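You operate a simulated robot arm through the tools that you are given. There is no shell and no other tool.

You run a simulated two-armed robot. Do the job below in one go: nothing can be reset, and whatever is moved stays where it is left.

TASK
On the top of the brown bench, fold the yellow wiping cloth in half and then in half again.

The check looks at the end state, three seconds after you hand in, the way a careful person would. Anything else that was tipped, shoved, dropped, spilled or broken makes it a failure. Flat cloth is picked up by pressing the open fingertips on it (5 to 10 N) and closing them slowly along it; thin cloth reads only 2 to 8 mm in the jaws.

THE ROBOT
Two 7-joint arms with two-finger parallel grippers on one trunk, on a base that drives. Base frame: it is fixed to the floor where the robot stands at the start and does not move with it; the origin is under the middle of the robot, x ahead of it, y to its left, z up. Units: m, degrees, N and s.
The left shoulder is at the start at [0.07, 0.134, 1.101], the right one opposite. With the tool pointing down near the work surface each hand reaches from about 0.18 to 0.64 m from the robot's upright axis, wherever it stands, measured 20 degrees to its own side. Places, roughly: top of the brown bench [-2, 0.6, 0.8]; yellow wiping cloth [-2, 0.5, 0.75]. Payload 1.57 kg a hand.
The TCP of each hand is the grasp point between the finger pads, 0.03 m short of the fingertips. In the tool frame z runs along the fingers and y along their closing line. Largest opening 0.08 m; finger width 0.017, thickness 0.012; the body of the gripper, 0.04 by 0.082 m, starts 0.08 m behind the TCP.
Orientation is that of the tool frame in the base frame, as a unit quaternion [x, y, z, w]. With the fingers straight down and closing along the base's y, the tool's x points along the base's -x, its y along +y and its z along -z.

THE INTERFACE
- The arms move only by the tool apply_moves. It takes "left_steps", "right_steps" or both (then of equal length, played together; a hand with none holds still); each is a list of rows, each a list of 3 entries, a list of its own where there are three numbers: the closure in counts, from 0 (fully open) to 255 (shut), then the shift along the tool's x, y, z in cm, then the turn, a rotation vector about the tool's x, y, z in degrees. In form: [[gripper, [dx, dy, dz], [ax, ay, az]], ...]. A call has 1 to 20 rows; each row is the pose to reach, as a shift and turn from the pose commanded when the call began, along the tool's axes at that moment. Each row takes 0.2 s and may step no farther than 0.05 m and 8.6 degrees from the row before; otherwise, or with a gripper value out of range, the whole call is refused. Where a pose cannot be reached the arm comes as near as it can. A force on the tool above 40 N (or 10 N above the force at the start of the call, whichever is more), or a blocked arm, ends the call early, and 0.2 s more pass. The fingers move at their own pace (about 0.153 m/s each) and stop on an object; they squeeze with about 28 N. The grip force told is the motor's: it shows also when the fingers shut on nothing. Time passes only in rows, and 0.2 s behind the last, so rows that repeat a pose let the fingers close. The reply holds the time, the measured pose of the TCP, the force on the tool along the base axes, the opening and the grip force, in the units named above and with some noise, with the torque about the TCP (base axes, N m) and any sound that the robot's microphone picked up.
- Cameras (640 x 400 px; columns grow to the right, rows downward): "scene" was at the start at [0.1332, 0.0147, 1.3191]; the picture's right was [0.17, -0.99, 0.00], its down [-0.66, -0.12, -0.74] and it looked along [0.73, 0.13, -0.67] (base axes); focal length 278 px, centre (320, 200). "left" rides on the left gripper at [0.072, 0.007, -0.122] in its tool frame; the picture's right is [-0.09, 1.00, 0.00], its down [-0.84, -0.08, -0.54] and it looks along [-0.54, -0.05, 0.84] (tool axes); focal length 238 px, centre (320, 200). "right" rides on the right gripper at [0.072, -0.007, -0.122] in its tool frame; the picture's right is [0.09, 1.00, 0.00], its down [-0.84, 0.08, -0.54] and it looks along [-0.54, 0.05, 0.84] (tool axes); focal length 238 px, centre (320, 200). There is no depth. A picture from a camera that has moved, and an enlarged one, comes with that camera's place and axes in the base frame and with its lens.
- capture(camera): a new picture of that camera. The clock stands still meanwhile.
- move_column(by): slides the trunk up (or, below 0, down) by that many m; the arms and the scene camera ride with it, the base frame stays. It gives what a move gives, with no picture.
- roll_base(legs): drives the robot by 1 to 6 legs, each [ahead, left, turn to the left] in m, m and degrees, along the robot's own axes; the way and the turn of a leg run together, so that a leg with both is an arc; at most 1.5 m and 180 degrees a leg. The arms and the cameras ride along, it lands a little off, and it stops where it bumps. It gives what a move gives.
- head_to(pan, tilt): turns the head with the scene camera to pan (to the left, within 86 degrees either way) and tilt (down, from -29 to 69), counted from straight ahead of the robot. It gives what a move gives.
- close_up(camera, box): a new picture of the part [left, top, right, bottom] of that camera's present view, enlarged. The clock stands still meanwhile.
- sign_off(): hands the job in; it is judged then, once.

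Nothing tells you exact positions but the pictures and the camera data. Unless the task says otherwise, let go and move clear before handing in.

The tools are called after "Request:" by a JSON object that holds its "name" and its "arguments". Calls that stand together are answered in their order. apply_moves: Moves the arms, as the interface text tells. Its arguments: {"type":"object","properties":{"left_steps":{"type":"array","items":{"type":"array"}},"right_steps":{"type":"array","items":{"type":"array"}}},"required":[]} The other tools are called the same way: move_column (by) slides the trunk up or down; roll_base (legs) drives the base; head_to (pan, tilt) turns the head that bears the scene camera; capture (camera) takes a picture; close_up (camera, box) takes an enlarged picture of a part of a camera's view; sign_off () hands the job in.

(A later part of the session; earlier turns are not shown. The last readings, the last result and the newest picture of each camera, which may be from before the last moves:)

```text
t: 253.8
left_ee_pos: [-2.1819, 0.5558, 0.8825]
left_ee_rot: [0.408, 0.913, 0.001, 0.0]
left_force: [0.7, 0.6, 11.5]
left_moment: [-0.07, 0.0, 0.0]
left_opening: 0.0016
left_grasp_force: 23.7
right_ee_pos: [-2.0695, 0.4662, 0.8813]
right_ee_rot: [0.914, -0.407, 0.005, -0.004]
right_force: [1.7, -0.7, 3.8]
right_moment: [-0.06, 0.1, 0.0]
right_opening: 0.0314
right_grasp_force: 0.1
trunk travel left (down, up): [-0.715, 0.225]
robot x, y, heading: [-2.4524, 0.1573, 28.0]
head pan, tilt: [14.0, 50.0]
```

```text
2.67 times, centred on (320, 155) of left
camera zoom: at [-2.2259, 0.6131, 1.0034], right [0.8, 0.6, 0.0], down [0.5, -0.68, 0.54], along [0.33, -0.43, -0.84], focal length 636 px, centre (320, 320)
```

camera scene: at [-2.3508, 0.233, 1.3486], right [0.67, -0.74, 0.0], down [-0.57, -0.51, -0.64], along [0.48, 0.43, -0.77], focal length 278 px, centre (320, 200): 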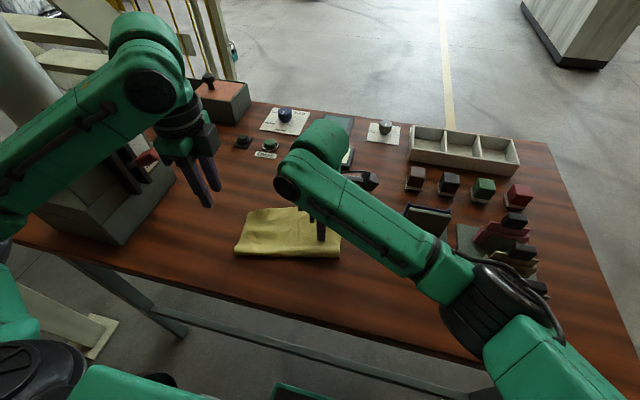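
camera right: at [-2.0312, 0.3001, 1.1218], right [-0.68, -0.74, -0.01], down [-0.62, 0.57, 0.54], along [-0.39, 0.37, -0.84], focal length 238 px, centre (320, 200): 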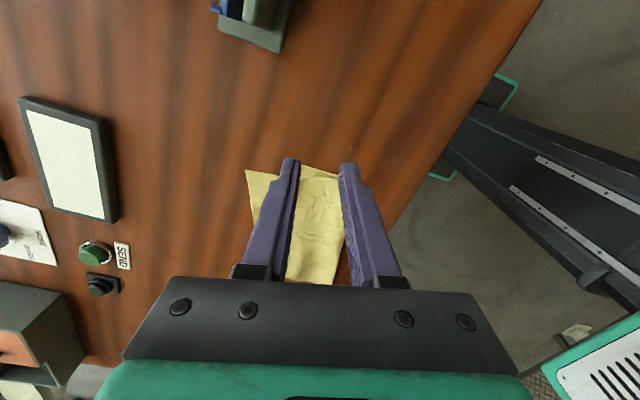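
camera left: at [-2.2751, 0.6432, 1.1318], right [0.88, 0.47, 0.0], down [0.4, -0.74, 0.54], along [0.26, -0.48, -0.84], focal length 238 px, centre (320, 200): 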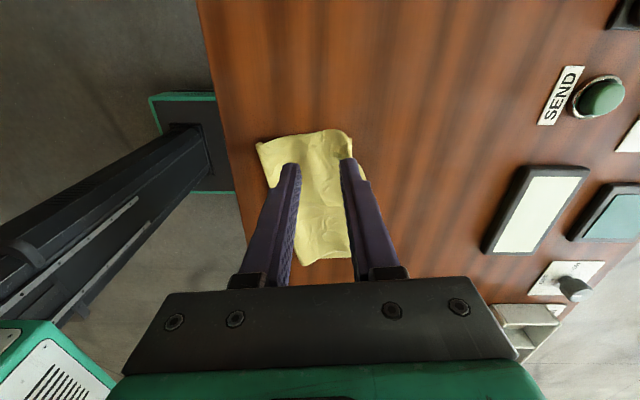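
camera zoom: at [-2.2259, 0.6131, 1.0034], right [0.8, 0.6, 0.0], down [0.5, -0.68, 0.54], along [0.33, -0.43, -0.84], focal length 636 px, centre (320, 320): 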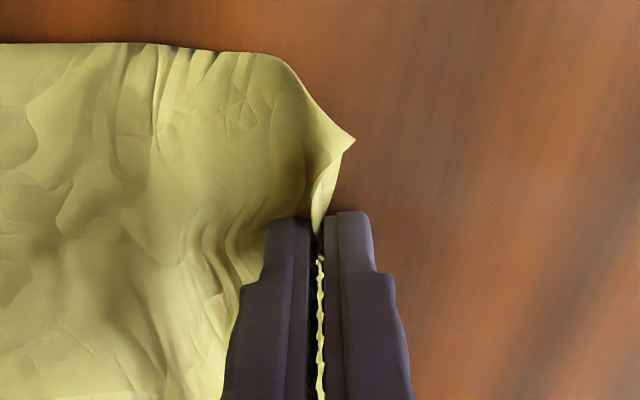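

Request:
{"name": "apply_moves", "arguments": {"right_steps": [[161, [0, 0, 0.03], [0, 0, 0]], [167, [0, 0, 0.03], [0, 0, 0]], [173, [0, 0, 0.03], [0, 0, 0]], [179, [0, 0, 0.03], [0, 0, 0]], [185, [0, 0, 0.03], [0, 0, 0]], [191, [0, 0, 0.03], [0, 0, 0]], [197, [0, 0, 0.03], [0, 0, 0]]]}}

Request:
{"name": "close_up", "arguments": {"camera": "right", "box": [200, 80, 440, 230]}}

```text
t: 255.4
left_ee_pos: [-2.1832, 0.5563, 0.8814]
left_ee_rot: [0.407, 0.913, 0.001, 0.0]
left_force: [-0.4, -0.2, 8.0]
left_moment: [-0.05, -0.01, -0.01]
left_opening: 0.0017
left_grasp_force: 23.4
right_ee_pos: [-2.0691, 0.4653, 0.8809]
right_ee_rot: [0.913, -0.407, 0.005, -0.005]
right_force: [0.4, 0.3, 9.7]
right_moment: [-0.11, 0.15, 0.0]
right_opening: 0.0173
right_grasp_force: 0.1
trunk travel left (down, up): [-0.715, 0.225]
robot x, y, heading: [-2.4524, 0.1543, 28.2]
head pan, tilt: [14.0, 50.0]
```

```text
2.67 times, centred on (320, 155) of right
camera zoom: at [-2.0187, 0.416, 1.003], right [-0.68, -0.73, -0.01], down [-0.63, 0.57, 0.54], along [-0.39, 0.37, -0.84], focal length 636 px, centre (320, 320)
```

zoom: 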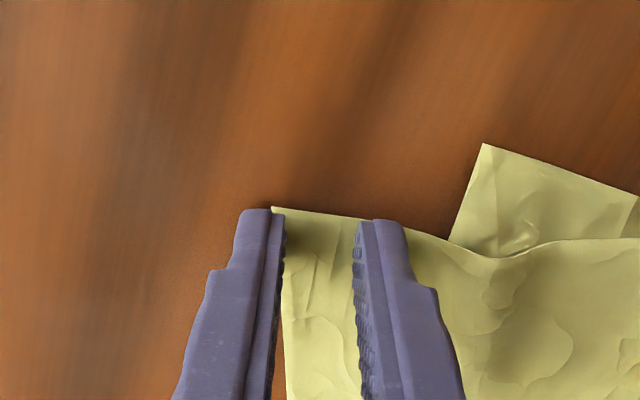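

The right hand is tilted about 1°, letting the edge slip under the outer finger. I reset it with the outer finger slightly lower.

Request:
{"name": "apply_moves", "arguments": {"right_steps": [[180, [0, 0, -0.6], [0, 0, 0]], [155, [0, -0.5, -0.8], [-1.2, 0, 0]], [155, [0, -0.5, -0.8], [-2.5, 0, 0]], [155, [0, -0.5, -0.4], [-2.5, 0, 0]], [155, [0, -0.5, -0.15], [-2.5, 0, 0]], [155, [0, -0.5, -0.05], [-2.5, 0, 0]], [155, [0, -0.5, -0.05], [-2.5, 0, 0]]]}}

Request:
{"name": "close_up", "arguments": {"camera": "right", "box": [200, 80, 440, 230]}}

```text
t: 257.0
left_ee_pos: [-2.1826, 0.5554, 0.8819]
left_ee_rot: [0.408, 0.913, 0.001, 0.0]
left_force: [-1.5, -1.8, 11.8]
left_moment: [-0.1, 0.12, 0.04]
left_opening: 0.0017
left_grasp_force: 23.9
right_ee_pos: [-2.0663, 0.4689, 0.8825]
right_ee_rot: [0.913, -0.407, -0.004, 0.016]
right_force: [0.6, -0.4, -0.8]
right_moment: [-0.01, 0.04, 0.0]
right_opening: 0.0314
right_grasp_force: 0.1
trunk travel left (down, up): [-0.715, 0.225]
robot x, y, heading: [-2.4495, 0.1552, 28.1]
head pan, tilt: [14.0, 50.0]
```

```text
2.67 times, centred on (320, 155) of right
camera zoom: at [-2.011, 0.4227, 1.0028], right [-0.68, -0.73, 0.03], down [-0.61, 0.58, 0.54], along [-0.41, 0.35, -0.84], focal length 636 px, centre (320, 320)
```

zoom: 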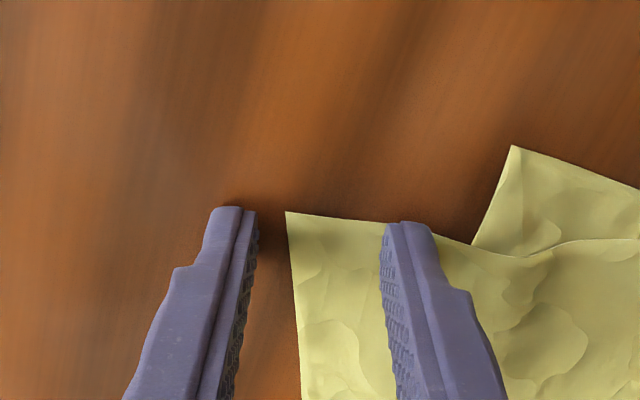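

Request:
{"name": "apply_moves", "arguments": {"right_steps": [[155, [-0.5, 0, 0], [0, 0, 0]], [155, [-0.5, 0, 0.1], [0, 0, 0]], [155, [-0.5, 0, 0.16], [0, 0, 0]], [155, [-0.5, 0, 0.16], [0, 0, 0]]]}}

```text
t: 258.0
left_ee_pos: [-2.1839, 0.5565, 0.8834]
left_ee_rot: [0.408, 0.913, 0.002, 0.001]
left_force: [-0.1, -0.5, 6.7]
left_moment: [-0.04, 0.04, -0.01]
left_opening: 0.0013
left_grasp_force: 23.8
right_ee_pos: [-2.07, 0.4735, 0.8806]
right_ee_rot: [0.913, -0.407, -0.004, 0.014]
right_force: [-0.7, -1.1, 7.6]
right_moment: [0.01, 0.04, 0.01]
right_opening: 0.0311
right_grasp_force: 0.0
trunk travel left (down, up): [-0.715, 0.225]
robot x, y, heading: [-2.4518, 0.1602, 28.0]
head pan, tilt: [14.0, 50.0]
```

Now the load is balanced between the fingers. I close.

Request:
{"name": "apply_moves", "arguments": {"right_steps": [[161, [0, 0, 0], [0, 0, 0]], [167, [0, 0, 0], [0, 0, 0]], [173, [0, 0, 0], [0, 0, 0]], [179, [0, 0, 0], [0, 0, 0]], [185, [0, 0, 0], [0, 0, 0]], [191, [0, 0, 0], [0, 0, 0]], [197, [0, 0, 0], [0, 0, 0]]]}}

Request:
{"name": "close_up", "arguments": {"camera": "right", "box": [200, 80, 440, 230]}}

```text
t: 259.6
left_ee_pos: [-2.183, 0.5561, 0.8827]
left_ee_rot: [0.407, 0.913, 0.002, 0.001]
left_force: [1.0, 0.1, 3.6]
left_moment: [-0.02, -0.01, 0.0]
left_opening: 0.0016
left_grasp_force: 23.9
right_ee_pos: [-2.0709, 0.472, 0.8813]
right_ee_rot: [0.914, -0.406, -0.003, 0.014]
right_force: [1.0, 0.5, 18.6]
right_moment: [-0.06, 0.2, -0.01]
right_opening: 0.0187
right_grasp_force: 0.2
trunk travel left (down, up): [-0.715, 0.225]
robot x, y, heading: [-2.4518, 0.1595, 28.1]
head pan, tilt: [14.0, 50.0]
```

```text
2.67 times, centred on (320, 155) of right
camera zoom: at [-2.0151, 0.4263, 1.002], right [-0.68, -0.73, 0.03], down [-0.61, 0.58, 0.54], along [-0.41, 0.35, -0.84], focal length 636 px, centre (320, 320)
```

zoom: 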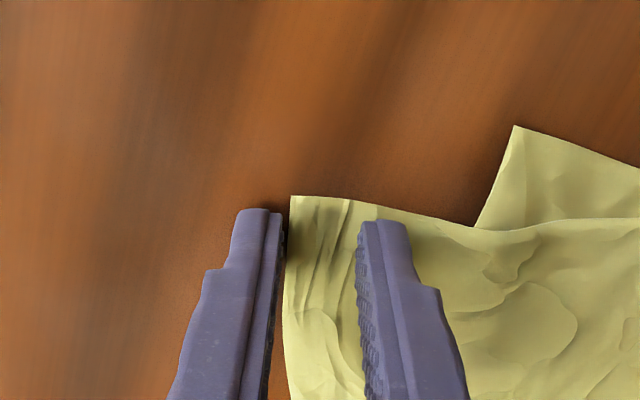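

Request:
{"name": "apply_moves", "arguments": {"right_steps": [[203, [0, 0, -0.08], [0, 0, 0]], [209, [0, 0, -0.08], [0, 0, 0]], [215, [0, 0, -0.08], [0, 0, 0]], [221, [0, 0, -0.08], [0, 0, 0]], [227, [0, 0, -0.08], [0, 0, 0]], [233, [0, 0, -0.08], [0, 0, 0]], [241, [0, 0, -0.08], [0, 0, 0]], [255, [0, 0, -0.08], [0, 0, 0]], [255, [0, 0, -0.08], [0, 0, 0]]]}}

Request:
{"name": "close_up", "arguments": {"camera": "right", "box": [200, 80, 440, 230]}}

```text
t: 261.6
left_ee_pos: [-2.1843, 0.5553, 0.8814]
left_ee_rot: [0.408, 0.913, 0.002, 0.0]
left_force: [2.0, -0.8, 3.7]
left_moment: [-0.03, -0.01, 0.01]
left_opening: 0.0017
left_grasp_force: 23.1
right_ee_pos: [-2.0696, 0.4731, 0.8811]
right_ee_rot: [0.913, -0.408, -0.002, 0.016]
right_force: [-3.2, -0.3, 12.5]
right_moment: [0.05, 0.14, 0.03]
right_opening: 0.0017
right_grasp_force: 23.1
trunk travel left (down, up): [-0.715, 0.225]
robot x, y, heading: [-2.4526, 0.1625, 28.2]
head pan, tilt: [14.0, 50.0]
```

```text
2.67 times, centred on (320, 155) of right
camera zoom: at [-2.0151, 0.4264, 1.0023], right [-0.68, -0.73, 0.03], down [-0.61, 0.58, 0.54], along [-0.41, 0.35, -0.84], focal length 636 px, centre (320, 320)
```

zoom: 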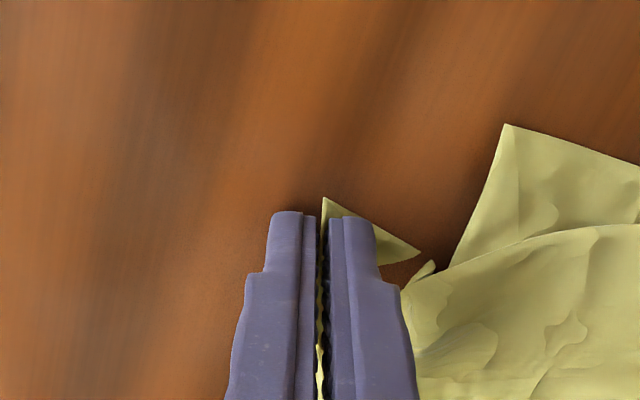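

Both hands now hold the top edge. I lift it and bring it back above my side of the crease, so the crease can re-form at the true middle.

Request:
{"name": "apply_moves", "arguments": {"right_steps": [[255, [0, 0, -2], [0, 0, 0]], [255, [0, 1.5, -5], [0, 0, 0]], [255, [0, 4.7, -8], [0, 0, 0]], [255, [0, 8.5, -10], [0, 0, 0]], [255, [0, 12.3, -11], [0, 0, 0]], [255, [0, 16.1, -11], [0, 0, 0]], [255, [0, 18.0, -10.5], [0, 0, 0]], [255, [0, 18.0, -9.7], [0, 0, 0]]], "left_steps": [[255, [0, 0, -2], [0, 0, 0]], [255, [0.1, -1.2, -5], [0, 0, 0]], [255, [0.3, -3.6, -8], [0, 0, 0]], [255, [0.5, -6.3, -10], [0, 0, 0]], [255, [0.7, -9.1, -11], [0, 0, 0]], [255, [0.9, -11.8, -11], [0, 0, 0]], [255, [1.1, -13.7, -10.5], [0, 0, 0]], [255, [1.1, -13.7, -9.7], [0, 0, 0]]]}}

Request:
{"name": "capture", "arguments": {"camera": "scene"}}

Request:
{"name": "capture", "arguments": {"camera": "left"}}

Request:
{"name": "capture", "arguments": {"camera": "right"}}

```text
t: 263.4
left_ee_pos: [-2.2455, 0.501, 0.9903]
left_ee_rot: [0.422, 0.907, 0.006, -0.004]
left_force: [3.6, -11.5, 0.0]
left_moment: [-0.38, -0.07, -0.04]
left_opening: 0.0019
left_grasp_force: 23.4
left hand out of reach, approached as far as the arm can: row 5, 6, 7, 8
right_ee_pos: [-2.2011, 0.3564, 0.983]
right_ee_rot: [0.913, -0.407, -0.004, 0.016]
right_force: [-3.0, 11.9, 0.6]
right_moment: [0.31, 0.06, -0.14]
right_opening: 0.0017
right_grasp_force: 23.7
trunk travel left (down, up): [-0.715, 0.225]
robot x, y, heading: [-2.4545, 0.1581, 28.2]
head pan, tilt: [14.0, 50.0]
```

```text
taken
camera scene: at [-2.3495, 0.2339, 1.3483], right [0.67, -0.74, 0.0], down [-0.57, -0.51, -0.64], along [0.48, 0.43, -0.77], focal length 278 px, centre (320, 200)
```

scene: 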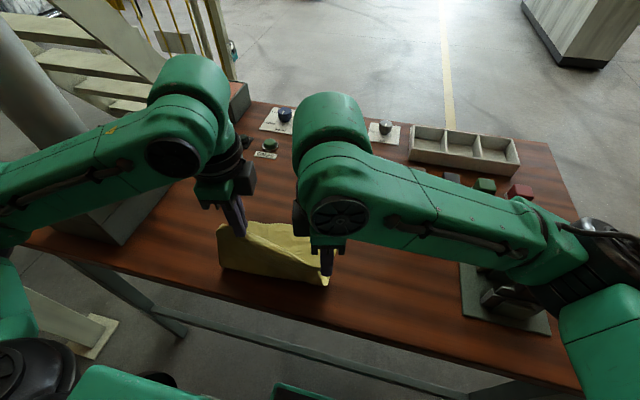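

```text
taken
camera left: at [-2.2868, 0.5577, 1.1136], right [0.82, 0.57, 0.01], down [0.48, -0.7, 0.53], along [0.31, -0.43, -0.85], focal length 238 px, centre (320, 200)
```

left: 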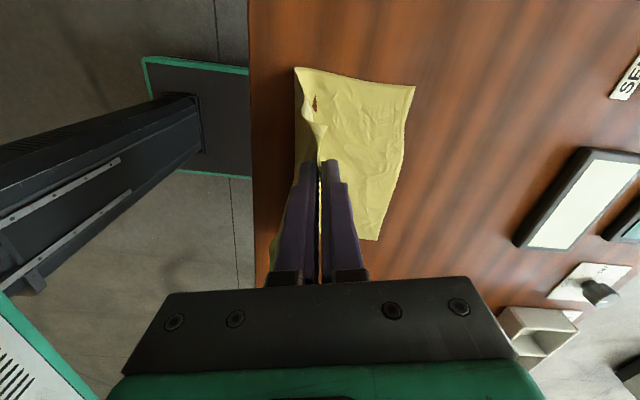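

```text
taken
camera right: at [-2.145, 0.3099, 1.1037], right [-0.68, -0.73, 0.03], down [-0.61, 0.58, 0.54], along [-0.42, 0.35, -0.84], focal length 238 px, centre (320, 200)
```

right: 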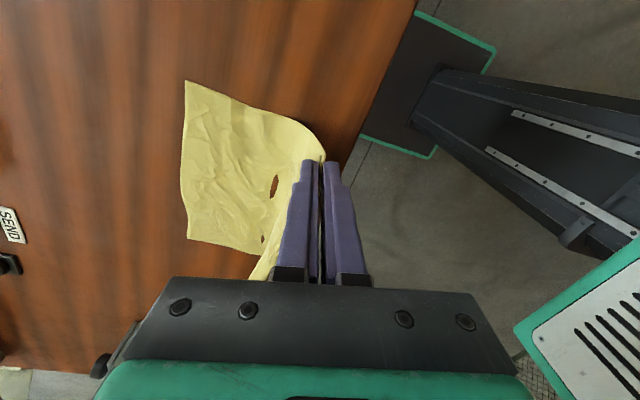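

The crease now sits at about half depth on both sides. I fold forward again in an arc to bring the top edge over the bottom edge.

Request:
{"name": "apply_moves", "arguments": {"right_steps": [[255, [0.2, -2.4, -1.0], [0, 0, 0]], [255, [0.5, -4.9, -0.6], [0, 0, 0]], [255, [0.8, -7.0, 0.2], [0, 0, 0]], [255, [1.0, -9.0, 1.5], [0, 0, 0]], [255, [1.2, -10.4, 3.1], [0, 0, 0]], [255, [1.3, -11.4, 4.8], [0, 0, 0]], [255, [1.4, -12.0, 6.6], [0, 0, 0]], [255, [1.4, -12.2, 8.4], [0, 0, 0]], [255, [1.4, -12.2, 9.2], [0, 0, 0]], [255, [1.4, -12.2, 9.2], [0, 0, 0]]], "left_steps": [[255, [-0.1, 0.2, -0.3], [0, 0, 0]], [255, [-0.2, 0.5, 0], [0, 0, 0]], [255, [-0.3, 2.3, 0.9], [0, 0, 0]], [255, [-0.4, 4.2, 2.2], [0, 0, 0]], [255, [-0.5, 5.6, 3.8], [0, 0, 0]], [255, [-0.6, 6.7, 5.5], [0, 0, 0]], [255, [-0.7, 7.6, 7.3], [0, 0, 0]], [255, [-0.7, 8.1, 9.1], [0, 0, 0]], [255, [-0.7, 8.2, 10.0], [0, 0, 0]], [255, [-0.7, 8.2, 10.0], [0, 0, 0]]]}}

Request:
{"name": "close_up", "arguments": {"camera": "scene", "box": [170, 150, 370, 275]}}

Request:
{"name": "capture", "arguments": {"camera": "left"}}

Request:
{"name": "capture", "arguments": {"camera": "right"}}

```text
t: 265.6
left_ee_pos: [-2.1827, 0.5533, 0.8902]
left_ee_rot: [0.407, 0.913, 0.0, 0.0]
left_force: [1.4, -3.2, 0.0]
left_moment: [-0.1, -0.06, 0.02]
left_opening: 0.0017
left_grasp_force: 23.1
right_ee_pos: [-2.103, 0.4248, 0.8867]
right_ee_rot: [0.913, -0.407, -0.004, 0.016]
right_force: [-1.1, 2.8, 1.0]
right_moment: [0.08, 0.04, -0.02]
right_opening: 0.002
right_grasp_force: 23.5
trunk travel left (down, up): [-0.715, 0.225]
robot x, y, heading: [-2.4523, 0.1581, 28.3]
head pan, tilt: [14.0, 50.0]
```

```text
3.20 times, centred on (270, 212) of scene
camera zoom: at [-2.35, 0.2338, 1.3484], right [0.67, -0.74, 0.0], down [-0.57, -0.51, -0.64], along [0.48, 0.43, -0.77], focal length 888 px, centre (480, 160)
```

zoom: 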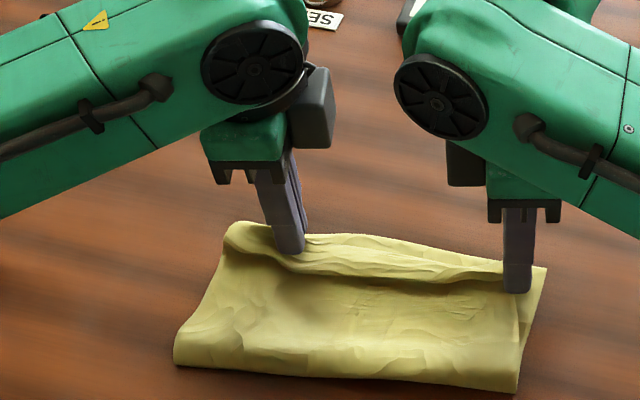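

```text
taken
camera left: at [-2.2247, 0.6097, 1.0125], right [0.8, 0.6, 0.0], down [0.5, -0.67, 0.54], along [0.32, -0.44, -0.84], focal length 238 px, centre (320, 200)
```

left: 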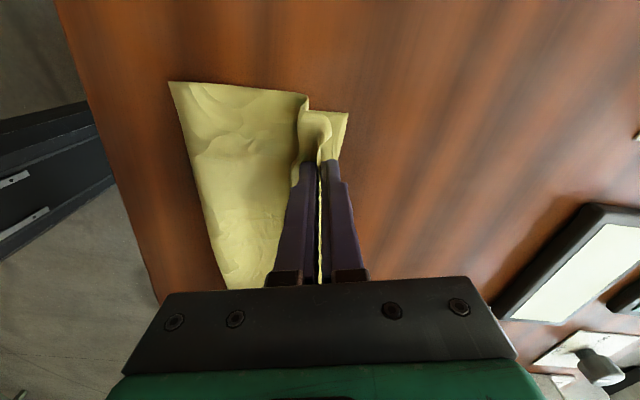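

```text
taken
camera right: at [-2.0477, 0.3793, 1.0081], right [-0.68, -0.73, 0.03], down [-0.61, 0.58, 0.54], along [-0.42, 0.35, -0.84], focal length 238 px, centre (320, 200)
```

right: 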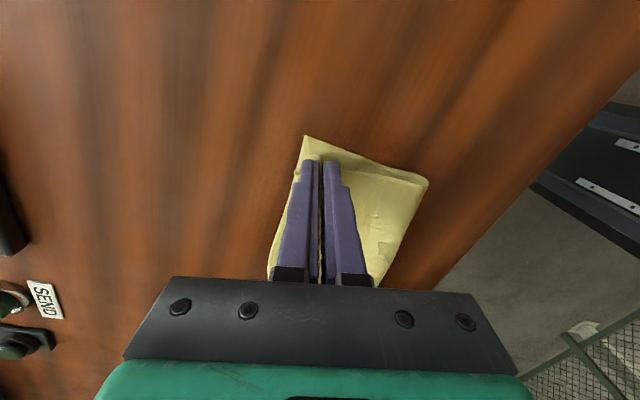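

That looks tidy: the top edge lies just short of the bottom's far edge, side to side aligned. I lower the last millimetres, open both hands gently and rise.

Request:
{"name": "apply_moves", "arguments": {"right_steps": [[255, [0, 0, 0.3], [0, 0, 0]], [240, [0, 0, 0.4], [0, 0, 0]], [225, [0, 0, 0.4], [0, 0, 0]], [210, [0, 0, 0.4], [0, 0, 0]], [200, [0, 0, 0.4], [0, 0, 0]], [200, [0, 0, -0.5], [0, 0, 0]], [200, [0, 0, -3], [0, 0, 0]], [200, [0, 0, -7], [0, 0, 0]], [200, [1, 3, -10], [0, 0, 0]], [200, [4, 5, -12], [0, 0, 0]]], "left_steps": [[255, [0, 0, 0.5], [0, 0, 0]], [240, [0, 0, 0.7], [0, 0, 0]], [225, [0, 0, 0.7], [0, 0, 0]], [210, [0, 0, 0.7], [0, 0, 0]], [200, [0, 0, 0.7], [0, 0, 0]], [200, [0, 0, -0.2], [0, 0, 0]], [200, [0, 0, -3], [0, 0, 0]], [200, [0, 0, -7], [0, 0, 0]], [200, [1, -2, -10], [0, 0, 0]], [200, [4, -3, -12], [0, 0, 0]]]}}

Request:
{"name": "close_up", "arguments": {"camera": "scene", "box": [170, 150, 370, 275]}}

Request:
{"name": "capture", "arguments": {"camera": "left"}}

Request:
{"name": "capture", "arguments": {"camera": "right"}}

```text
t: 267.8
left_ee_pos: [-2.2321, 0.5614, 1.014]
left_ee_rot: [0.407, 0.913, 0.001, 0.0]
left_force: [0.0, 0.0, -0.7]
left_moment: [0.03, 0.01, 0.0]
left_opening: 0.0171
left_grasp_force: 0.2
right_ee_pos: [-2.1106, 0.3636, 1.0093]
right_ee_rot: [0.913, -0.407, -0.003, 0.016]
right_force: [-0.2, -1.3, -0.7]
right_moment: [0.01, -0.01, -0.01]
right_opening: 0.0173
right_grasp_force: 0.0
trunk travel left (down, up): [-0.715, 0.225]
robot x, y, heading: [-2.4517, 0.1607, 28.2]
head pan, tilt: [14.0, 50.0]
```

```text
3.20 times, centred on (270, 212) of scene
camera zoom: at [-2.3512, 0.2322, 1.3485], right [0.67, -0.74, 0.0], down [-0.57, -0.51, -0.64], along [0.48, 0.43, -0.77], focal length 888 px, centre (480, 160)
```

zoom: 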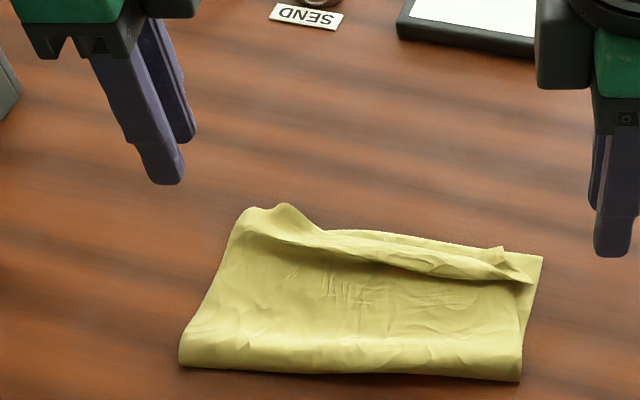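

```text
taken
camera left: at [-2.2749, 0.6177, 1.1348], right [0.8, 0.6, 0.0], down [0.5, -0.68, 0.54], along [0.32, -0.43, -0.84], focal length 238 px, centre (320, 200)
```

left: 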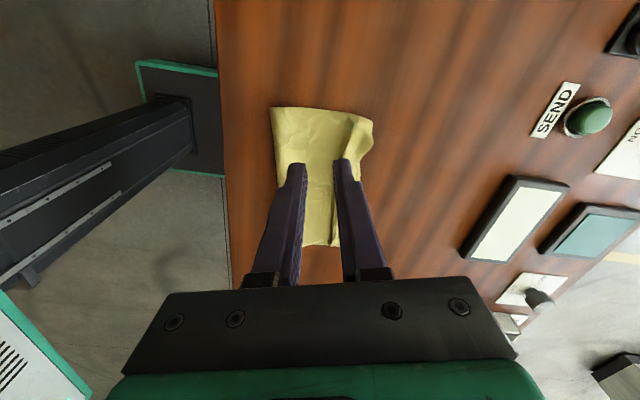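

```text
taken
camera right: at [-2.0558, 0.3167, 1.1307], right [-0.68, -0.73, 0.03], down [-0.61, 0.58, 0.54], along [-0.41, 0.35, -0.84], focal length 238 px, centre (320, 200)
```

right: 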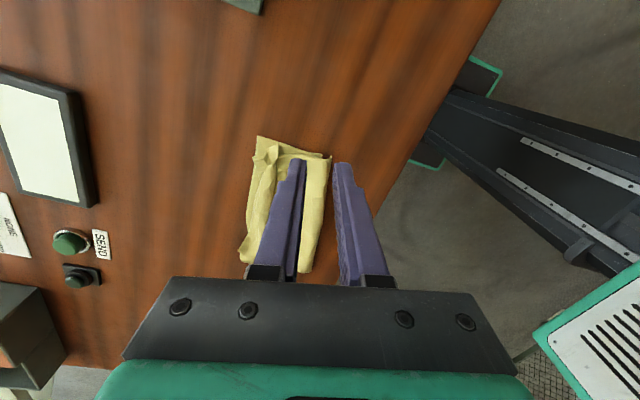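

The first fold is now neat and near half. For the second fold I'll take the creased edge (both layers) with both hands and bring it to the far edge. I roll back 5 cm for comfortable reach on the near side.

Request:
{"name": "roll_base", "arguments": {"legs": [[-0.05, 0, 0]]}}

Request:
{"name": "close_up", "arguments": {"camera": "scene", "box": [190, 110, 390, 235]}}

Request:
{"name": "capture", "arguments": {"camera": "left"}}

Request:
{"name": "capture", "arguments": {"camera": "right"}}

```text
t: 268.8
left_ee_pos: [-2.2732, 0.5417, 1.0091]
left_ee_rot: [0.407, 0.913, -0.001, 0.0]
left_force: [0.1, -0.5, -0.8]
left_moment: [-0.03, -0.03, 0.01]
left_opening: 0.0173
left_grasp_force: 0.2
right_ee_pos: [-2.151, 0.3416, 1.0069]
right_ee_rot: [0.913, -0.407, -0.004, 0.018]
right_force: [0.0, 0.7, -0.2]
right_moment: [-0.06, 0.03, -0.02]
right_opening: 0.0171
right_grasp_force: 0.2
trunk travel left (down, up): [-0.715, 0.225]
robot x, y, heading: [-2.4979, 0.137, 28.3]
head pan, tilt: [14.0, 50.0]
```

```text
3.20 times, centred on (290, 172) of scene
camera zoom: at [-2.3905, 0.2124, 1.3479], right [0.67, -0.74, 0.0], down [-0.57, -0.51, -0.64], along [0.48, 0.43, -0.77], focal length 888 px, centre (416, 288)
```

zoom: 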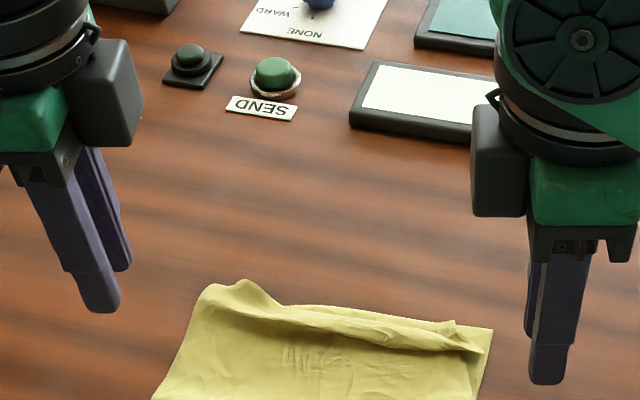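

```text
taken
camera left: at [-2.3148, 0.5975, 1.1323], right [0.8, 0.6, 0.0], down [0.5, -0.67, 0.54], along [0.32, -0.44, -0.84], focal length 238 px, centre (320, 200)
```

left: 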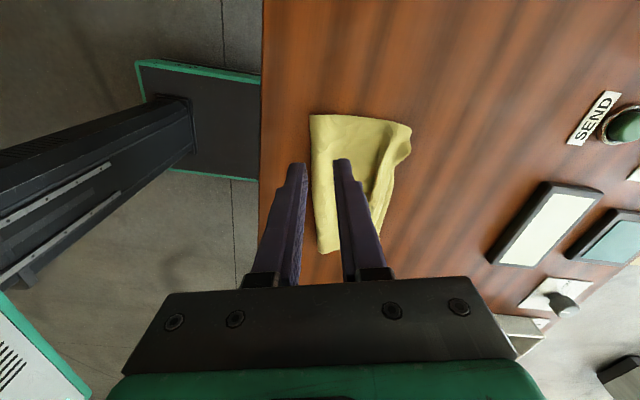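

```text
taken
camera right: at [-2.0956, 0.2967, 1.1285], right [-0.68, -0.73, 0.04], down [-0.6, 0.59, 0.54], along [-0.42, 0.34, -0.84], focal length 238 px, centre (320, 200)
```

right: 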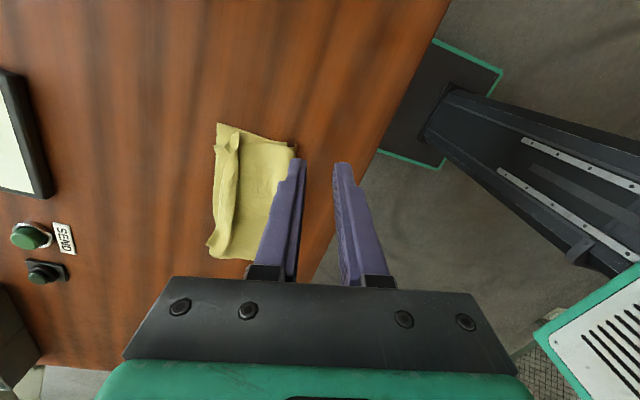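

Request:
{"name": "apply_moves", "arguments": {"right_steps": [[166, [-1.9, -1.1, 0], [1.4, 0, 0]], [166, [-3.8, -2.2, 0], [2.7, 0, 0]], [166, [-5.6, -3.2, 1], [2.7, 0, 0]], [166, [-5.6, -3.2, 5], [2.7, 0, 0]], [166, [-5.6, -3.2, 9], [2.7, 0, 0]], [166, [-5.6, -3.2, 11], [2.7, 0, 0]], [166, [-5.6, -3.2, 11], [2.7, 0, 0]]], "left_steps": [[166, [-0.9, -0.1, 0], [0, 0, 0]], [166, [-1.8, -0.2, 0], [0, 0, 0]], [166, [-2.6, -0.4, 1], [-0.8, 0, 0]], [166, [-2.6, -0.4, 5], [-0.8, 0, 0]], [166, [-2.6, -0.4, 9], [-0.8, 0, 0]], [166, [-2.6, -0.4, 11], [-0.8, 0, 0]], [166, [-2.6, -0.4, 11], [-0.8, 0, 0]]]}}

Request:
{"name": "close_up", "arguments": {"camera": "right", "box": [200, 80, 440, 230]}}

Request:
{"name": "close_up", "arguments": {"camera": "left", "box": [200, 80, 440, 230]}}

```text
t: 270.4
left_ee_pos: [-2.2614, 0.5159, 0.9017]
left_ee_rot: [0.408, 0.913, 0.006, 0.003]
left_force: [0.4, 0.3, 0.4]
left_moment: [0.0, 0.02, -0.04]
left_opening: 0.0279
left_grasp_force: 0.1
right_ee_pos: [-2.169, 0.4004, 0.898]
right_ee_rot: [0.913, -0.407, 0.006, -0.005]
right_force: [0.7, 0.6, 0.2]
right_moment: [0.0, -0.01, 0.02]
right_opening: 0.0279
right_grasp_force: 0.1
trunk travel left (down, up): [-0.715, 0.225]
robot x, y, heading: [-2.4949, 0.1339, 28.3]
head pan, tilt: [14.0, 50.0]
```

```text
2.67 times, centred on (320, 155) of right
camera zoom: at [-2.1185, 0.3513, 1.0182], right [-0.68, -0.73, -0.01], down [-0.63, 0.57, 0.54], along [-0.39, 0.37, -0.84], focal length 636 px, centre (320, 320)
```

zoom: 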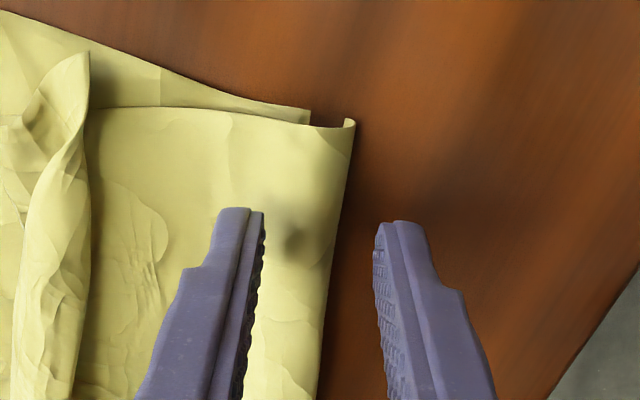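

```text
2.67 times, centred on (320, 155) of left
camera zoom: at [-2.3042, 0.5722, 1.0235], right [0.8, 0.6, 0.01], down [0.5, -0.68, 0.54], along [0.33, -0.43, -0.84], focal length 636 px, centre (320, 320)
```

zoom: 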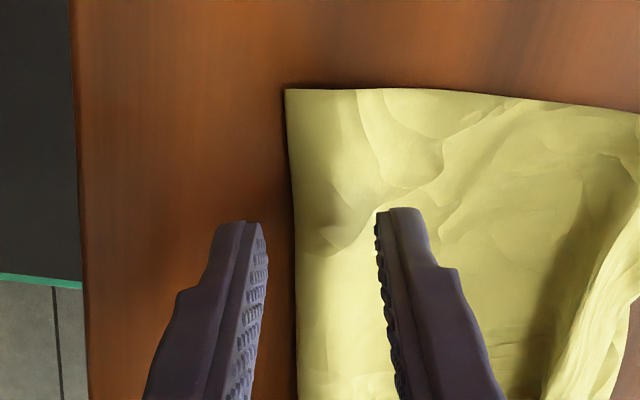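

Both hands straddle the crease well. I lower and press lightly.

Request:
{"name": "apply_moves", "arguments": {"right_steps": [[166, [0, -0.4, 0.7], [0, 0, 0]], [166, [0, -0.4, 1.2], [0, 0, 0]], [166, [0, -0.4, 1.5], [0, 0, 0]], [166, [0, -0.4, 1.6], [0, 0, 0]]], "left_steps": [[166, [0, 0, 0.8], [0, 0, 0]], [166, [0, 0, 1.5], [0, 0, 0]], [166, [0, 0, 1.85], [0, 0, 0]], [166, [0, 0, 1.95], [0, 0, 0]]]}}

```text
t: 271.4
left_ee_pos: [-2.2597, 0.5179, 0.8818]
left_ee_rot: [0.407, 0.913, 0.007, 0.003]
left_force: [-0.3, 0.2, -0.6]
left_moment: [0.01, 0.0, 0.04]
left_opening: 0.028
left_grasp_force: 0.1
right_ee_pos: [-2.1668, 0.4041, 0.8816]
right_ee_rot: [0.913, -0.407, 0.005, -0.005]
right_force: [0.5, -0.1, 2.2]
right_moment: [-0.01, -0.04, -0.02]
right_opening: 0.0276
right_grasp_force: 0.1
trunk travel left (down, up): [-0.715, 0.225]
robot x, y, heading: [-2.4958, 0.1357, 28.0]
head pan, tilt: [14.0, 50.0]
```

Request:
{"name": "apply_moves", "arguments": {"right_steps": [[166, [0, 0, 0.03], [0, 0, 0]], [166, [0, 0, 0.06], [0, 0, 0]], [166, [0, 0, 0.06], [0, 0, 0]]], "left_steps": [[166, [0, 0, 0.08], [0, 0, 0]], [166, [0, 0, 0.14], [0, 0, 0]], [166, [0, 0, 0.14], [0, 0, 0]]]}}

```text
t: 272.2
left_ee_pos: [-2.26, 0.5169, 0.8822]
left_ee_rot: [0.407, 0.914, 0.007, 0.003]
left_force: [-0.1, 0.2, 2.5]
left_moment: [0.05, -0.03, 0.01]
left_opening: 0.0279
left_grasp_force: 0.0
right_ee_pos: [-2.1658, 0.4036, 0.8813]
right_ee_rot: [0.914, -0.406, 0.005, -0.006]
right_force: [0.1, 0.2, 4.2]
right_moment: [0.03, -0.06, 0.0]
right_opening: 0.028
right_grasp_force: 0.3
trunk travel left (down, up): [-0.715, 0.225]
robot x, y, heading: [-2.4953, 0.1357, 28.0]
head pan, tilt: [14.0, 50.0]
```

Request:
{"name": "apply_moves", "arguments": {"right_steps": [[172, [0, 0, 0.02], [0, 0, 0]], [178, [0, 0, 0.02], [0, 0, 0]], [184, [0, 0, 0.02], [0, 0, 0]], [190, [0, 0, 0.02], [0, 0, 0]], [196, [0, 0, 0.02], [0, 0, 0]]], "left_steps": [[172, [0, 0, 0.05], [0, 0, 0]], [178, [0, 0, 0.06], [0, 0, 0]], [184, [0, 0, 0.06], [0, 0, 0]], [190, [0, 0, 0.06], [0, 0, 0]], [196, [0, 0, 0.06], [0, 0, 0]]]}}

Request:
{"name": "close_up", "arguments": {"camera": "right", "box": [200, 80, 440, 230]}}

Request:
{"name": "close_up", "arguments": {"camera": "left", "box": [200, 80, 440, 230]}}

```text
t: 273.4
left_ee_pos: [-2.2612, 0.515, 0.8824]
left_ee_rot: [0.408, 0.913, 0.007, 0.004]
left_force: [-2.0, -1.9, 10.7]
left_moment: [0.06, 0.0, 0.03]
left_opening: 0.0171
left_grasp_force: 0.0
right_ee_pos: [-2.1674, 0.4028, 0.8819]
right_ee_rot: [0.913, -0.408, 0.006, -0.006]
right_force: [0.3, 0.9, 4.2]
right_moment: [0.03, -0.07, 0.03]
right_opening: 0.0191
right_grasp_force: 0.1
trunk travel left (down, up): [-0.715, 0.225]
robot x, y, heading: [-2.4918, 0.1335, 27.9]
head pan, tilt: [14.0, 50.0]
```

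```text
2.67 times, centred on (320, 155) of right
camera zoom: at [-2.1168, 0.3526, 1.003], right [-0.68, -0.73, -0.02], down [-0.63, 0.57, 0.54], along [-0.38, 0.37, -0.84], focal length 636 px, centre (320, 320)
```

zoom: 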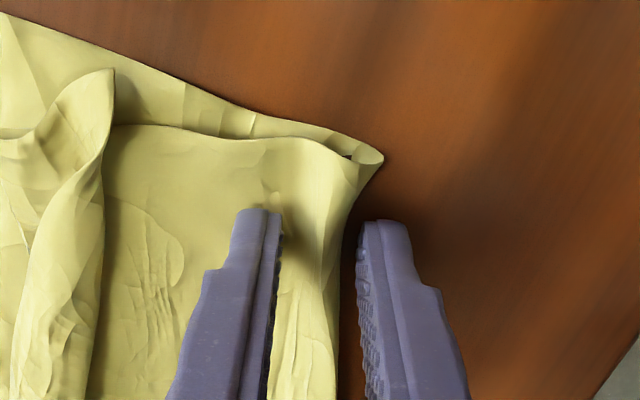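

```text
2.67 times, centred on (320, 155) of left
camera zoom: at [-2.3053, 0.5712, 1.0031], right [0.8, 0.6, 0.02], down [0.49, -0.68, 0.54], along [0.33, -0.43, -0.84], focal length 636 px, centre (320, 320)
```

zoom: 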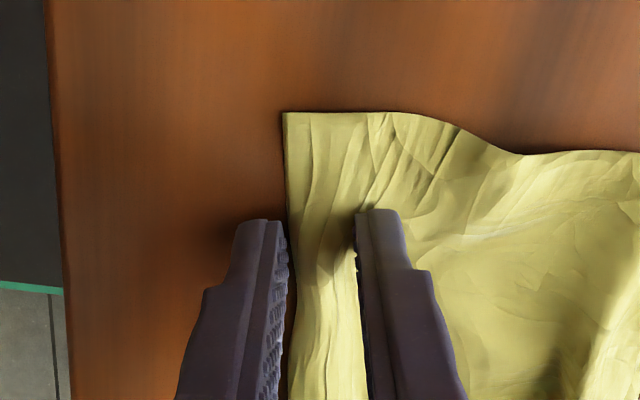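

Both sides bunch up well, with the crease between the fingers. I keep closing.

Request:
{"name": "apply_moves", "arguments": {"right_steps": [[202, [0, 0, 0.02], [0, 0, 0]], [208, [0, 0, 0.02], [0, 0, 0]], [214, [0, 0, 0.02], [0, 0, 0]], [220, [0, 0, 0.02], [0, 0, 0]], [226, [0, 0, 0.02], [0, 0, 0]], [232, [0, 0, 0.02], [0, 0, 0]], [240, [0, 0, 0.02], [0, 0, 0]], [255, [0, 0, 0.02], [0, 0, 0]], [255, [0, 0, 0.02], [0, 0, 0]]], "left_steps": [[202, [0, 0, -0.04], [0, 0, 0]], [208, [0, 0, -0.04], [0, 0, 0]], [214, [0, 0, -0.04], [0, 0, 0]], [220, [0, 0, -0.04], [0, 0, 0]], [226, [0, 0, -0.04], [0, 0, 0]], [232, [0, 0, -0.04], [0, 0, 0]], [240, [0, 0, -0.04], [0, 0, 0]], [255, [0, 0, -0.04], [0, 0, 0]], [255, [0, 0, -0.04], [0, 0, 0]]]}}

Request:
{"name": "close_up", "arguments": {"camera": "right", "box": [200, 80, 440, 230]}}

Request:
{"name": "close_up", "arguments": {"camera": "left", "box": [200, 80, 440, 230]}}

```text
t: 275.4
left_ee_pos: [-2.2609, 0.5143, 0.882]
left_ee_rot: [0.408, 0.913, 0.008, 0.004]
left_force: [1.4, -2.8, 1.8]
left_moment: [0.0, -0.02, -0.03]
left_opening: 0.0019
left_grasp_force: 23.9
right_ee_pos: [-2.1684, 0.4044, 0.8814]
right_ee_rot: [0.913, -0.407, 0.006, -0.005]
right_force: [-2.8, 1.0, 12.6]
right_moment: [0.02, 0.03, 0.02]
right_opening: 0.0024
right_grasp_force: 23.9
trunk travel left (down, up): [-0.715, 0.225]
robot x, y, heading: [-2.4962, 0.1367, 28.0]
head pan, tilt: [14.0, 50.0]
```

```text
2.67 times, centred on (320, 155) of right
camera zoom: at [-2.117, 0.3531, 1.003], right [-0.68, -0.73, -0.02], down [-0.63, 0.57, 0.54], along [-0.38, 0.37, -0.84], focal length 636 px, centre (320, 320)
```

zoom: 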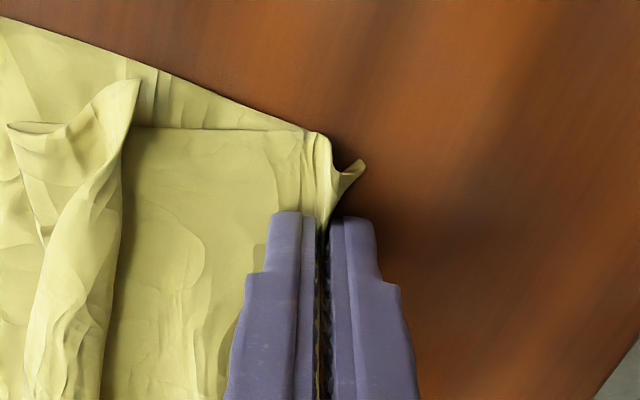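

```text
2.67 times, centred on (320, 155) of left
camera zoom: at [-2.3052, 0.5717, 1.0034], right [0.8, 0.6, 0.02], down [0.49, -0.68, 0.54], along [0.33, -0.43, -0.84], focal length 636 px, centre (320, 320)
```

zoom: 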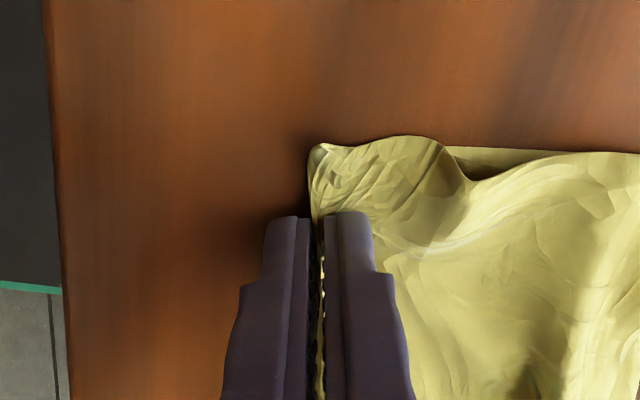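

Both hands grip the crease. I lift 4 cm to check that both layers come along.

Request:
{"name": "apply_moves", "arguments": {"right_steps": [[255, [0, 0, -1.5], [0, 0, 0]], [255, [0, -0.3, -3], [0, 0, 0]], [255, [0, -0.8, -4.5], [0, 0, 0]], [255, [0, -0.8, -4.5], [0, 0, 0]]], "left_steps": [[255, [0, 0, -1.5], [0, 0, 0]], [255, [0, 0.3, -3], [0, 0, 0]], [255, [0, 0.8, -4.5], [0, 0, 0]], [255, [0, 0.8, -4.5], [0, 0, 0]]]}}

Request:
{"name": "capture", "arguments": {"camera": "right"}}

Request:
{"name": "capture", "arguments": {"camera": "left"}}

Request:
{"name": "capture", "arguments": {"camera": "scene"}}

```text
t: 276.4
left_ee_pos: [-2.2547, 0.5216, 0.9268]
left_ee_rot: [0.408, 0.913, 0.006, 0.004]
left_force: [0.2, -0.7, -0.3]
left_moment: [0.01, -0.01, 0.01]
left_opening: 0.0015
left_grasp_force: 23.7
right_ee_pos: [-2.1608, 0.4092, 0.9258]
right_ee_rot: [0.913, -0.407, 0.006, -0.006]
right_force: [-1.1, 1.2, 0.0]
right_moment: [0.05, -0.02, -0.01]
right_opening: 0.0021
right_grasp_force: 23.5
trunk travel left (down, up): [-0.715, 0.225]
robot x, y, heading: [-2.4976, 0.1345, 28.2]
head pan, tilt: [14.0, 50.0]
```

```text
taken
camera right: at [-2.11, 0.3594, 1.0476], right [-0.68, -0.73, -0.01], down [-0.63, 0.57, 0.54], along [-0.39, 0.37, -0.84], focal length 238 px, centre (320, 200)
```

right: 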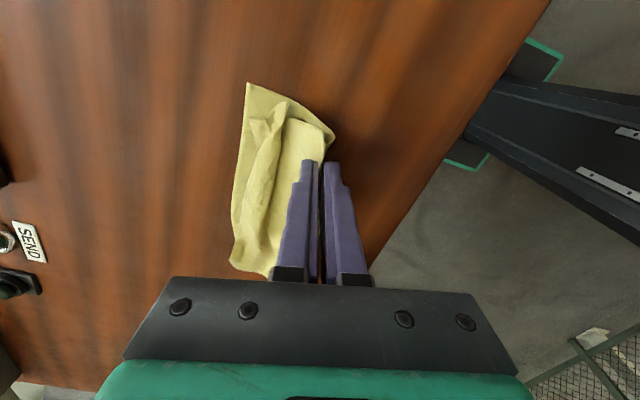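

```text
taken
camera left: at [-2.2987, 0.5777, 1.0478], right [0.8, 0.6, 0.01], down [0.5, -0.68, 0.54], along [0.33, -0.43, -0.84], focal length 238 px, centre (320, 200)
```

left: 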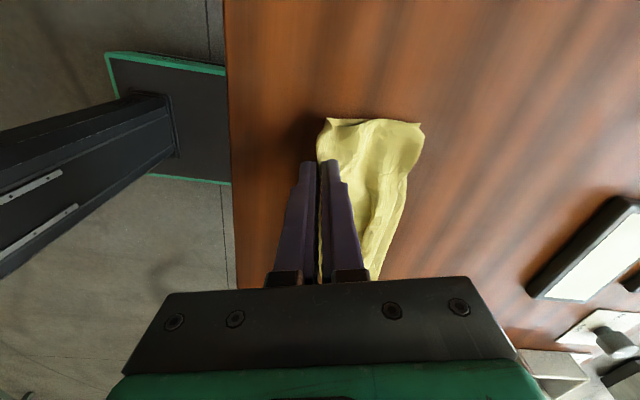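

```text
taken
camera scene: at [-2.3938, 0.2105, 1.3483], right [0.67, -0.74, 0.0], down [-0.57, -0.51, -0.64], along [0.48, 0.43, -0.77], focal length 278 px, centre (320, 200)
```

scene: 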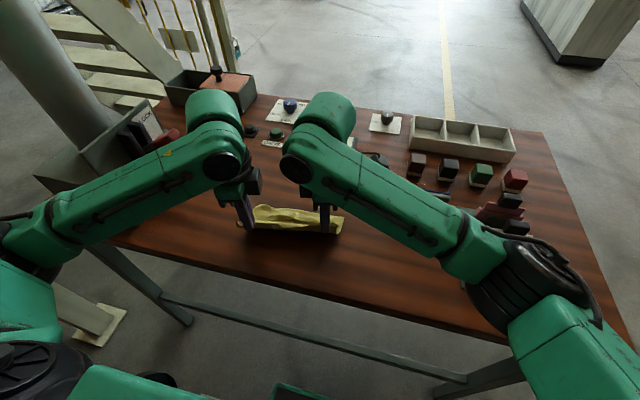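

Both layers come up together. I carry the crease over in a low arc to the far edge.

Request:
{"name": "apply_moves", "arguments": {"right_steps": [[255, [0.1, -0.6, -0.8], [0, 0, 0]], [255, [0.3, -1.5, -1.2], [0, 0, 0]], [255, [0.4, -2.5, -1.2], [0, 0, 0]], [255, [0.6, -3.4, -0.8], [0, 0, 0]], [255, [0.8, -4.3, 0], [0, 0, 0]], [255, [0.9, -5.1, 1.0], [0, 0, 0]], [255, [1.0, -5.7, 2.0], [0, 0, 0]], [255, [1.1, -6.2, 2.8], [0, 0, 0]], [255, [1.1, -6.2, 3.0], [0, 0, 0]]], "left_steps": [[255, [-0.1, 0.8, -0.8], [0, 0, 0]], [255, [-0.3, 2.0, -1.2], [0, 0, 0]], [255, [-0.5, 3.3, -1.2], [0, 0, 0]], [255, [-0.7, 4.5, -0.8], [0, 0, 0]], [255, [-0.9, 5.7, 0], [0, 0, 0]], [255, [-1.1, 6.7, 1.0], [0, 0, 0]], [255, [-1.3, 7.5, 2.0], [0, 0, 0]], [255, [-1.4, 8.2, 2.8], [0, 0, 0]], [255, [-1.4, 8.2, 3.0], [0, 0, 0]]]}}

Request:
{"name": "capture", "arguments": {"camera": "right"}}

Request:
{"name": "capture", "arguments": {"camera": "left"}}

Request:
{"name": "close_up", "arguments": {"camera": "scene", "box": [190, 140, 390, 265]}}

```text
t: 278.4
left_ee_pos: [-2.1836, 0.566, 0.8972]
left_ee_rot: [0.407, 0.914, 0.007, 0.003]
left_force: [1.7, -0.8, -0.2]
left_moment: [-0.03, -0.01, -0.03]
left_opening: 0.0016
left_grasp_force: 23.3
right_ee_pos: [-2.1084, 0.442, 0.8971]
right_ee_rot: [0.913, -0.407, 0.006, -0.006]
right_force: [-1.1, 1.4, -0.1]
right_moment: [0.05, 0.03, -0.01]
right_opening: 0.0019
right_grasp_force: 23.7
trunk travel left (down, up): [-0.715, 0.225]
robot x, y, heading: [-2.4974, 0.1342, 27.9]
head pan, tilt: [14.0, 50.0]
```

```text
taken
camera right: at [-2.0564, 0.3924, 1.018], right [-0.68, -0.73, -0.01], down [-0.63, 0.57, 0.54], along [-0.39, 0.37, -0.84], focal length 238 px, centre (320, 200)
```

right: 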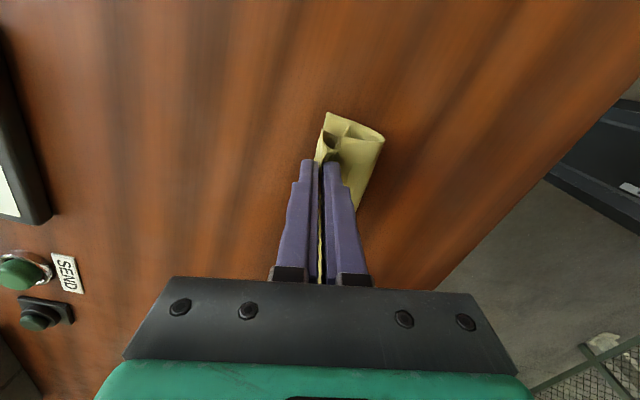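

```text
taken
camera left: at [-2.2283, 0.6224, 1.0191], right [0.8, 0.6, 0.01], down [0.5, -0.68, 0.54], along [0.33, -0.43, -0.84], focal length 238 px, centre (320, 200)
```

left: 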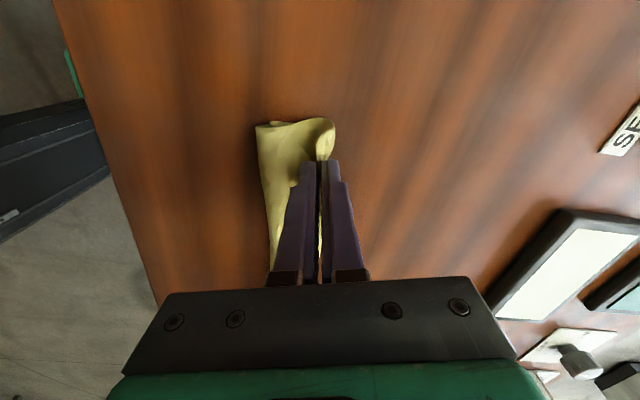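

```text
3.20 times, centred on (290, 202) of scene
camera zoom: at [-2.3939, 0.2105, 1.3484], right [0.67, -0.74, 0.0], down [-0.57, -0.51, -0.64], along [0.48, 0.43, -0.77], focal length 888 px, centre (416, 192)
```

zoom: 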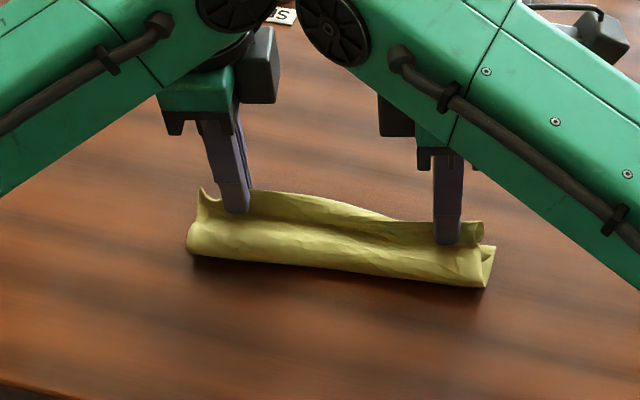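

The strip is forming nicely with the crease over the far edges. I lower a little more and release both hands.

Request:
{"name": "apply_moves", "arguments": {"right_steps": [[255, [0, -0.2, 0.4], [0, 0, 0]], [255, [0, -0.3, 0.7], [0, 0, 0]], [240, [0, -0.3, 0.7], [0, 0, 0]], [225, [0, -0.3, 0.7], [0, 0, 0]], [210, [0, -0.3, 0.7], [0, 0, 0]], [200, [0, -0.3, 0.7], [0, 0, 0]], [200, [0, -0.3, -0.5], [0, 0, 0]], [200, [0, -0.3, -3], [0, 0, 0]], [200, [0, -0.3, -7], [0, 0, 0]], [200, [1, 2, -10], [0, 0, 0]], [200, [4, 4, -12], [0, 0, 0]]], "left_steps": [[255, [0, 0.2, 0.4], [0, 0, 0]], [255, [0, 0.3, 0.7], [0, 0, 0]], [240, [0, 0.3, 0.7], [0, 0, 0]], [225, [0, 0.3, 0.7], [0, 0, 0]], [210, [0, 0.3, 0.7], [0, 0, 0]], [200, [0, 0.3, 0.7], [0, 0, 0]], [200, [0, 0.3, -0.5], [0, 0, 0]], [200, [0, 0.3, -3], [0, 0, 0]], [200, [0, 0.3, -7], [0, 0, 0]], [200, [1, -2, -10], [0, 0, 0]], [200, [4, -4, -12], [0, 0, 0]]]}}

Request:
{"name": "close_up", "arguments": {"camera": "scene", "box": [190, 140, 390, 265]}}

Request:
{"name": "capture", "arguments": {"camera": "left"}}

Request:
{"name": "capture", "arguments": {"camera": "right"}}

```text
t: 280.8
left_ee_pos: [-2.2437, 0.5667, 1.0166]
left_ee_rot: [0.408, 0.913, 0.006, 0.003]
left_force: [0.3, -0.8, -1.4]
left_moment: [0.0, -0.02, 0.02]
left_opening: 0.0174
left_grasp_force: 0.1
right_ee_pos: [-2.1122, 0.3818, 1.0175]
right_ee_rot: [0.914, -0.407, 0.006, -0.006]
right_force: [-0.3, -1.4, 0.2]
right_moment: [0.01, 0.0, 0.02]
right_opening: 0.0175
right_grasp_force: 0.0
trunk travel left (down, up): [-0.715, 0.225]
robot x, y, heading: [-2.4964, 0.1365, 28.0]
head pan, tilt: [14.0, 50.0]
```

```text
3.20 times, centred on (290, 202) of scene
camera zoom: at [-2.395, 0.2084, 1.3485], right [0.67, -0.74, 0.0], down [-0.57, -0.51, -0.64], along [0.48, 0.43, -0.76], focal length 888 px, centre (416, 192)
```

zoom: 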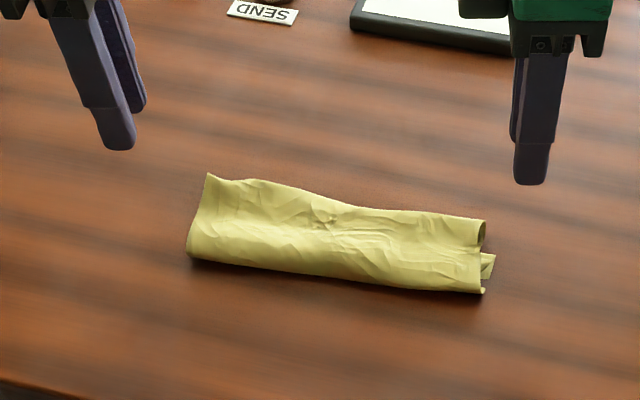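

```text
taken
camera left: at [-2.2871, 0.6223, 1.1383], right [0.8, 0.6, 0.02], down [0.5, -0.68, 0.54], along [0.33, -0.43, -0.84], focal length 238 px, centre (320, 200)
```

left: 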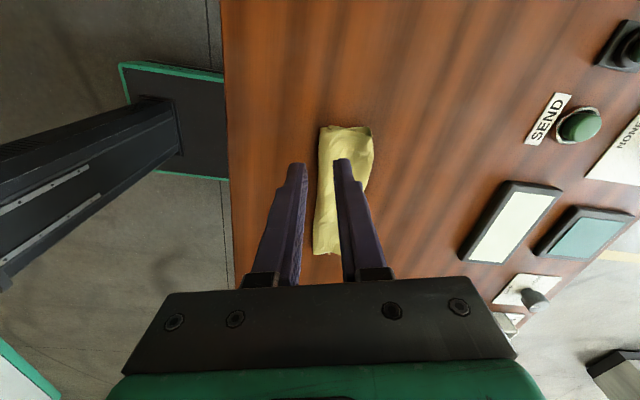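

```text
taken
camera right: at [-2.0615, 0.333, 1.1386], right [-0.68, -0.73, -0.01], down [-0.63, 0.57, 0.54], along [-0.39, 0.37, -0.84], focal length 238 px, centre (320, 200)
```

right: 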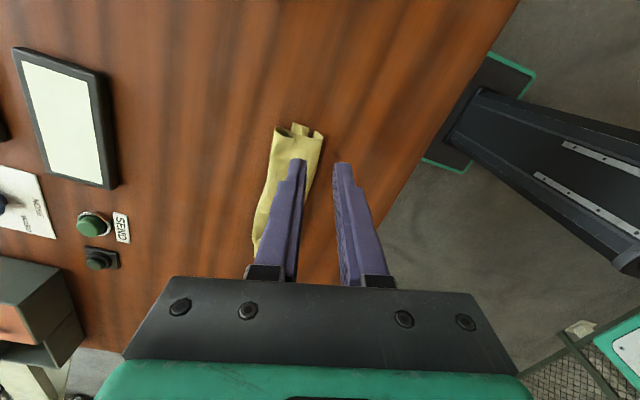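

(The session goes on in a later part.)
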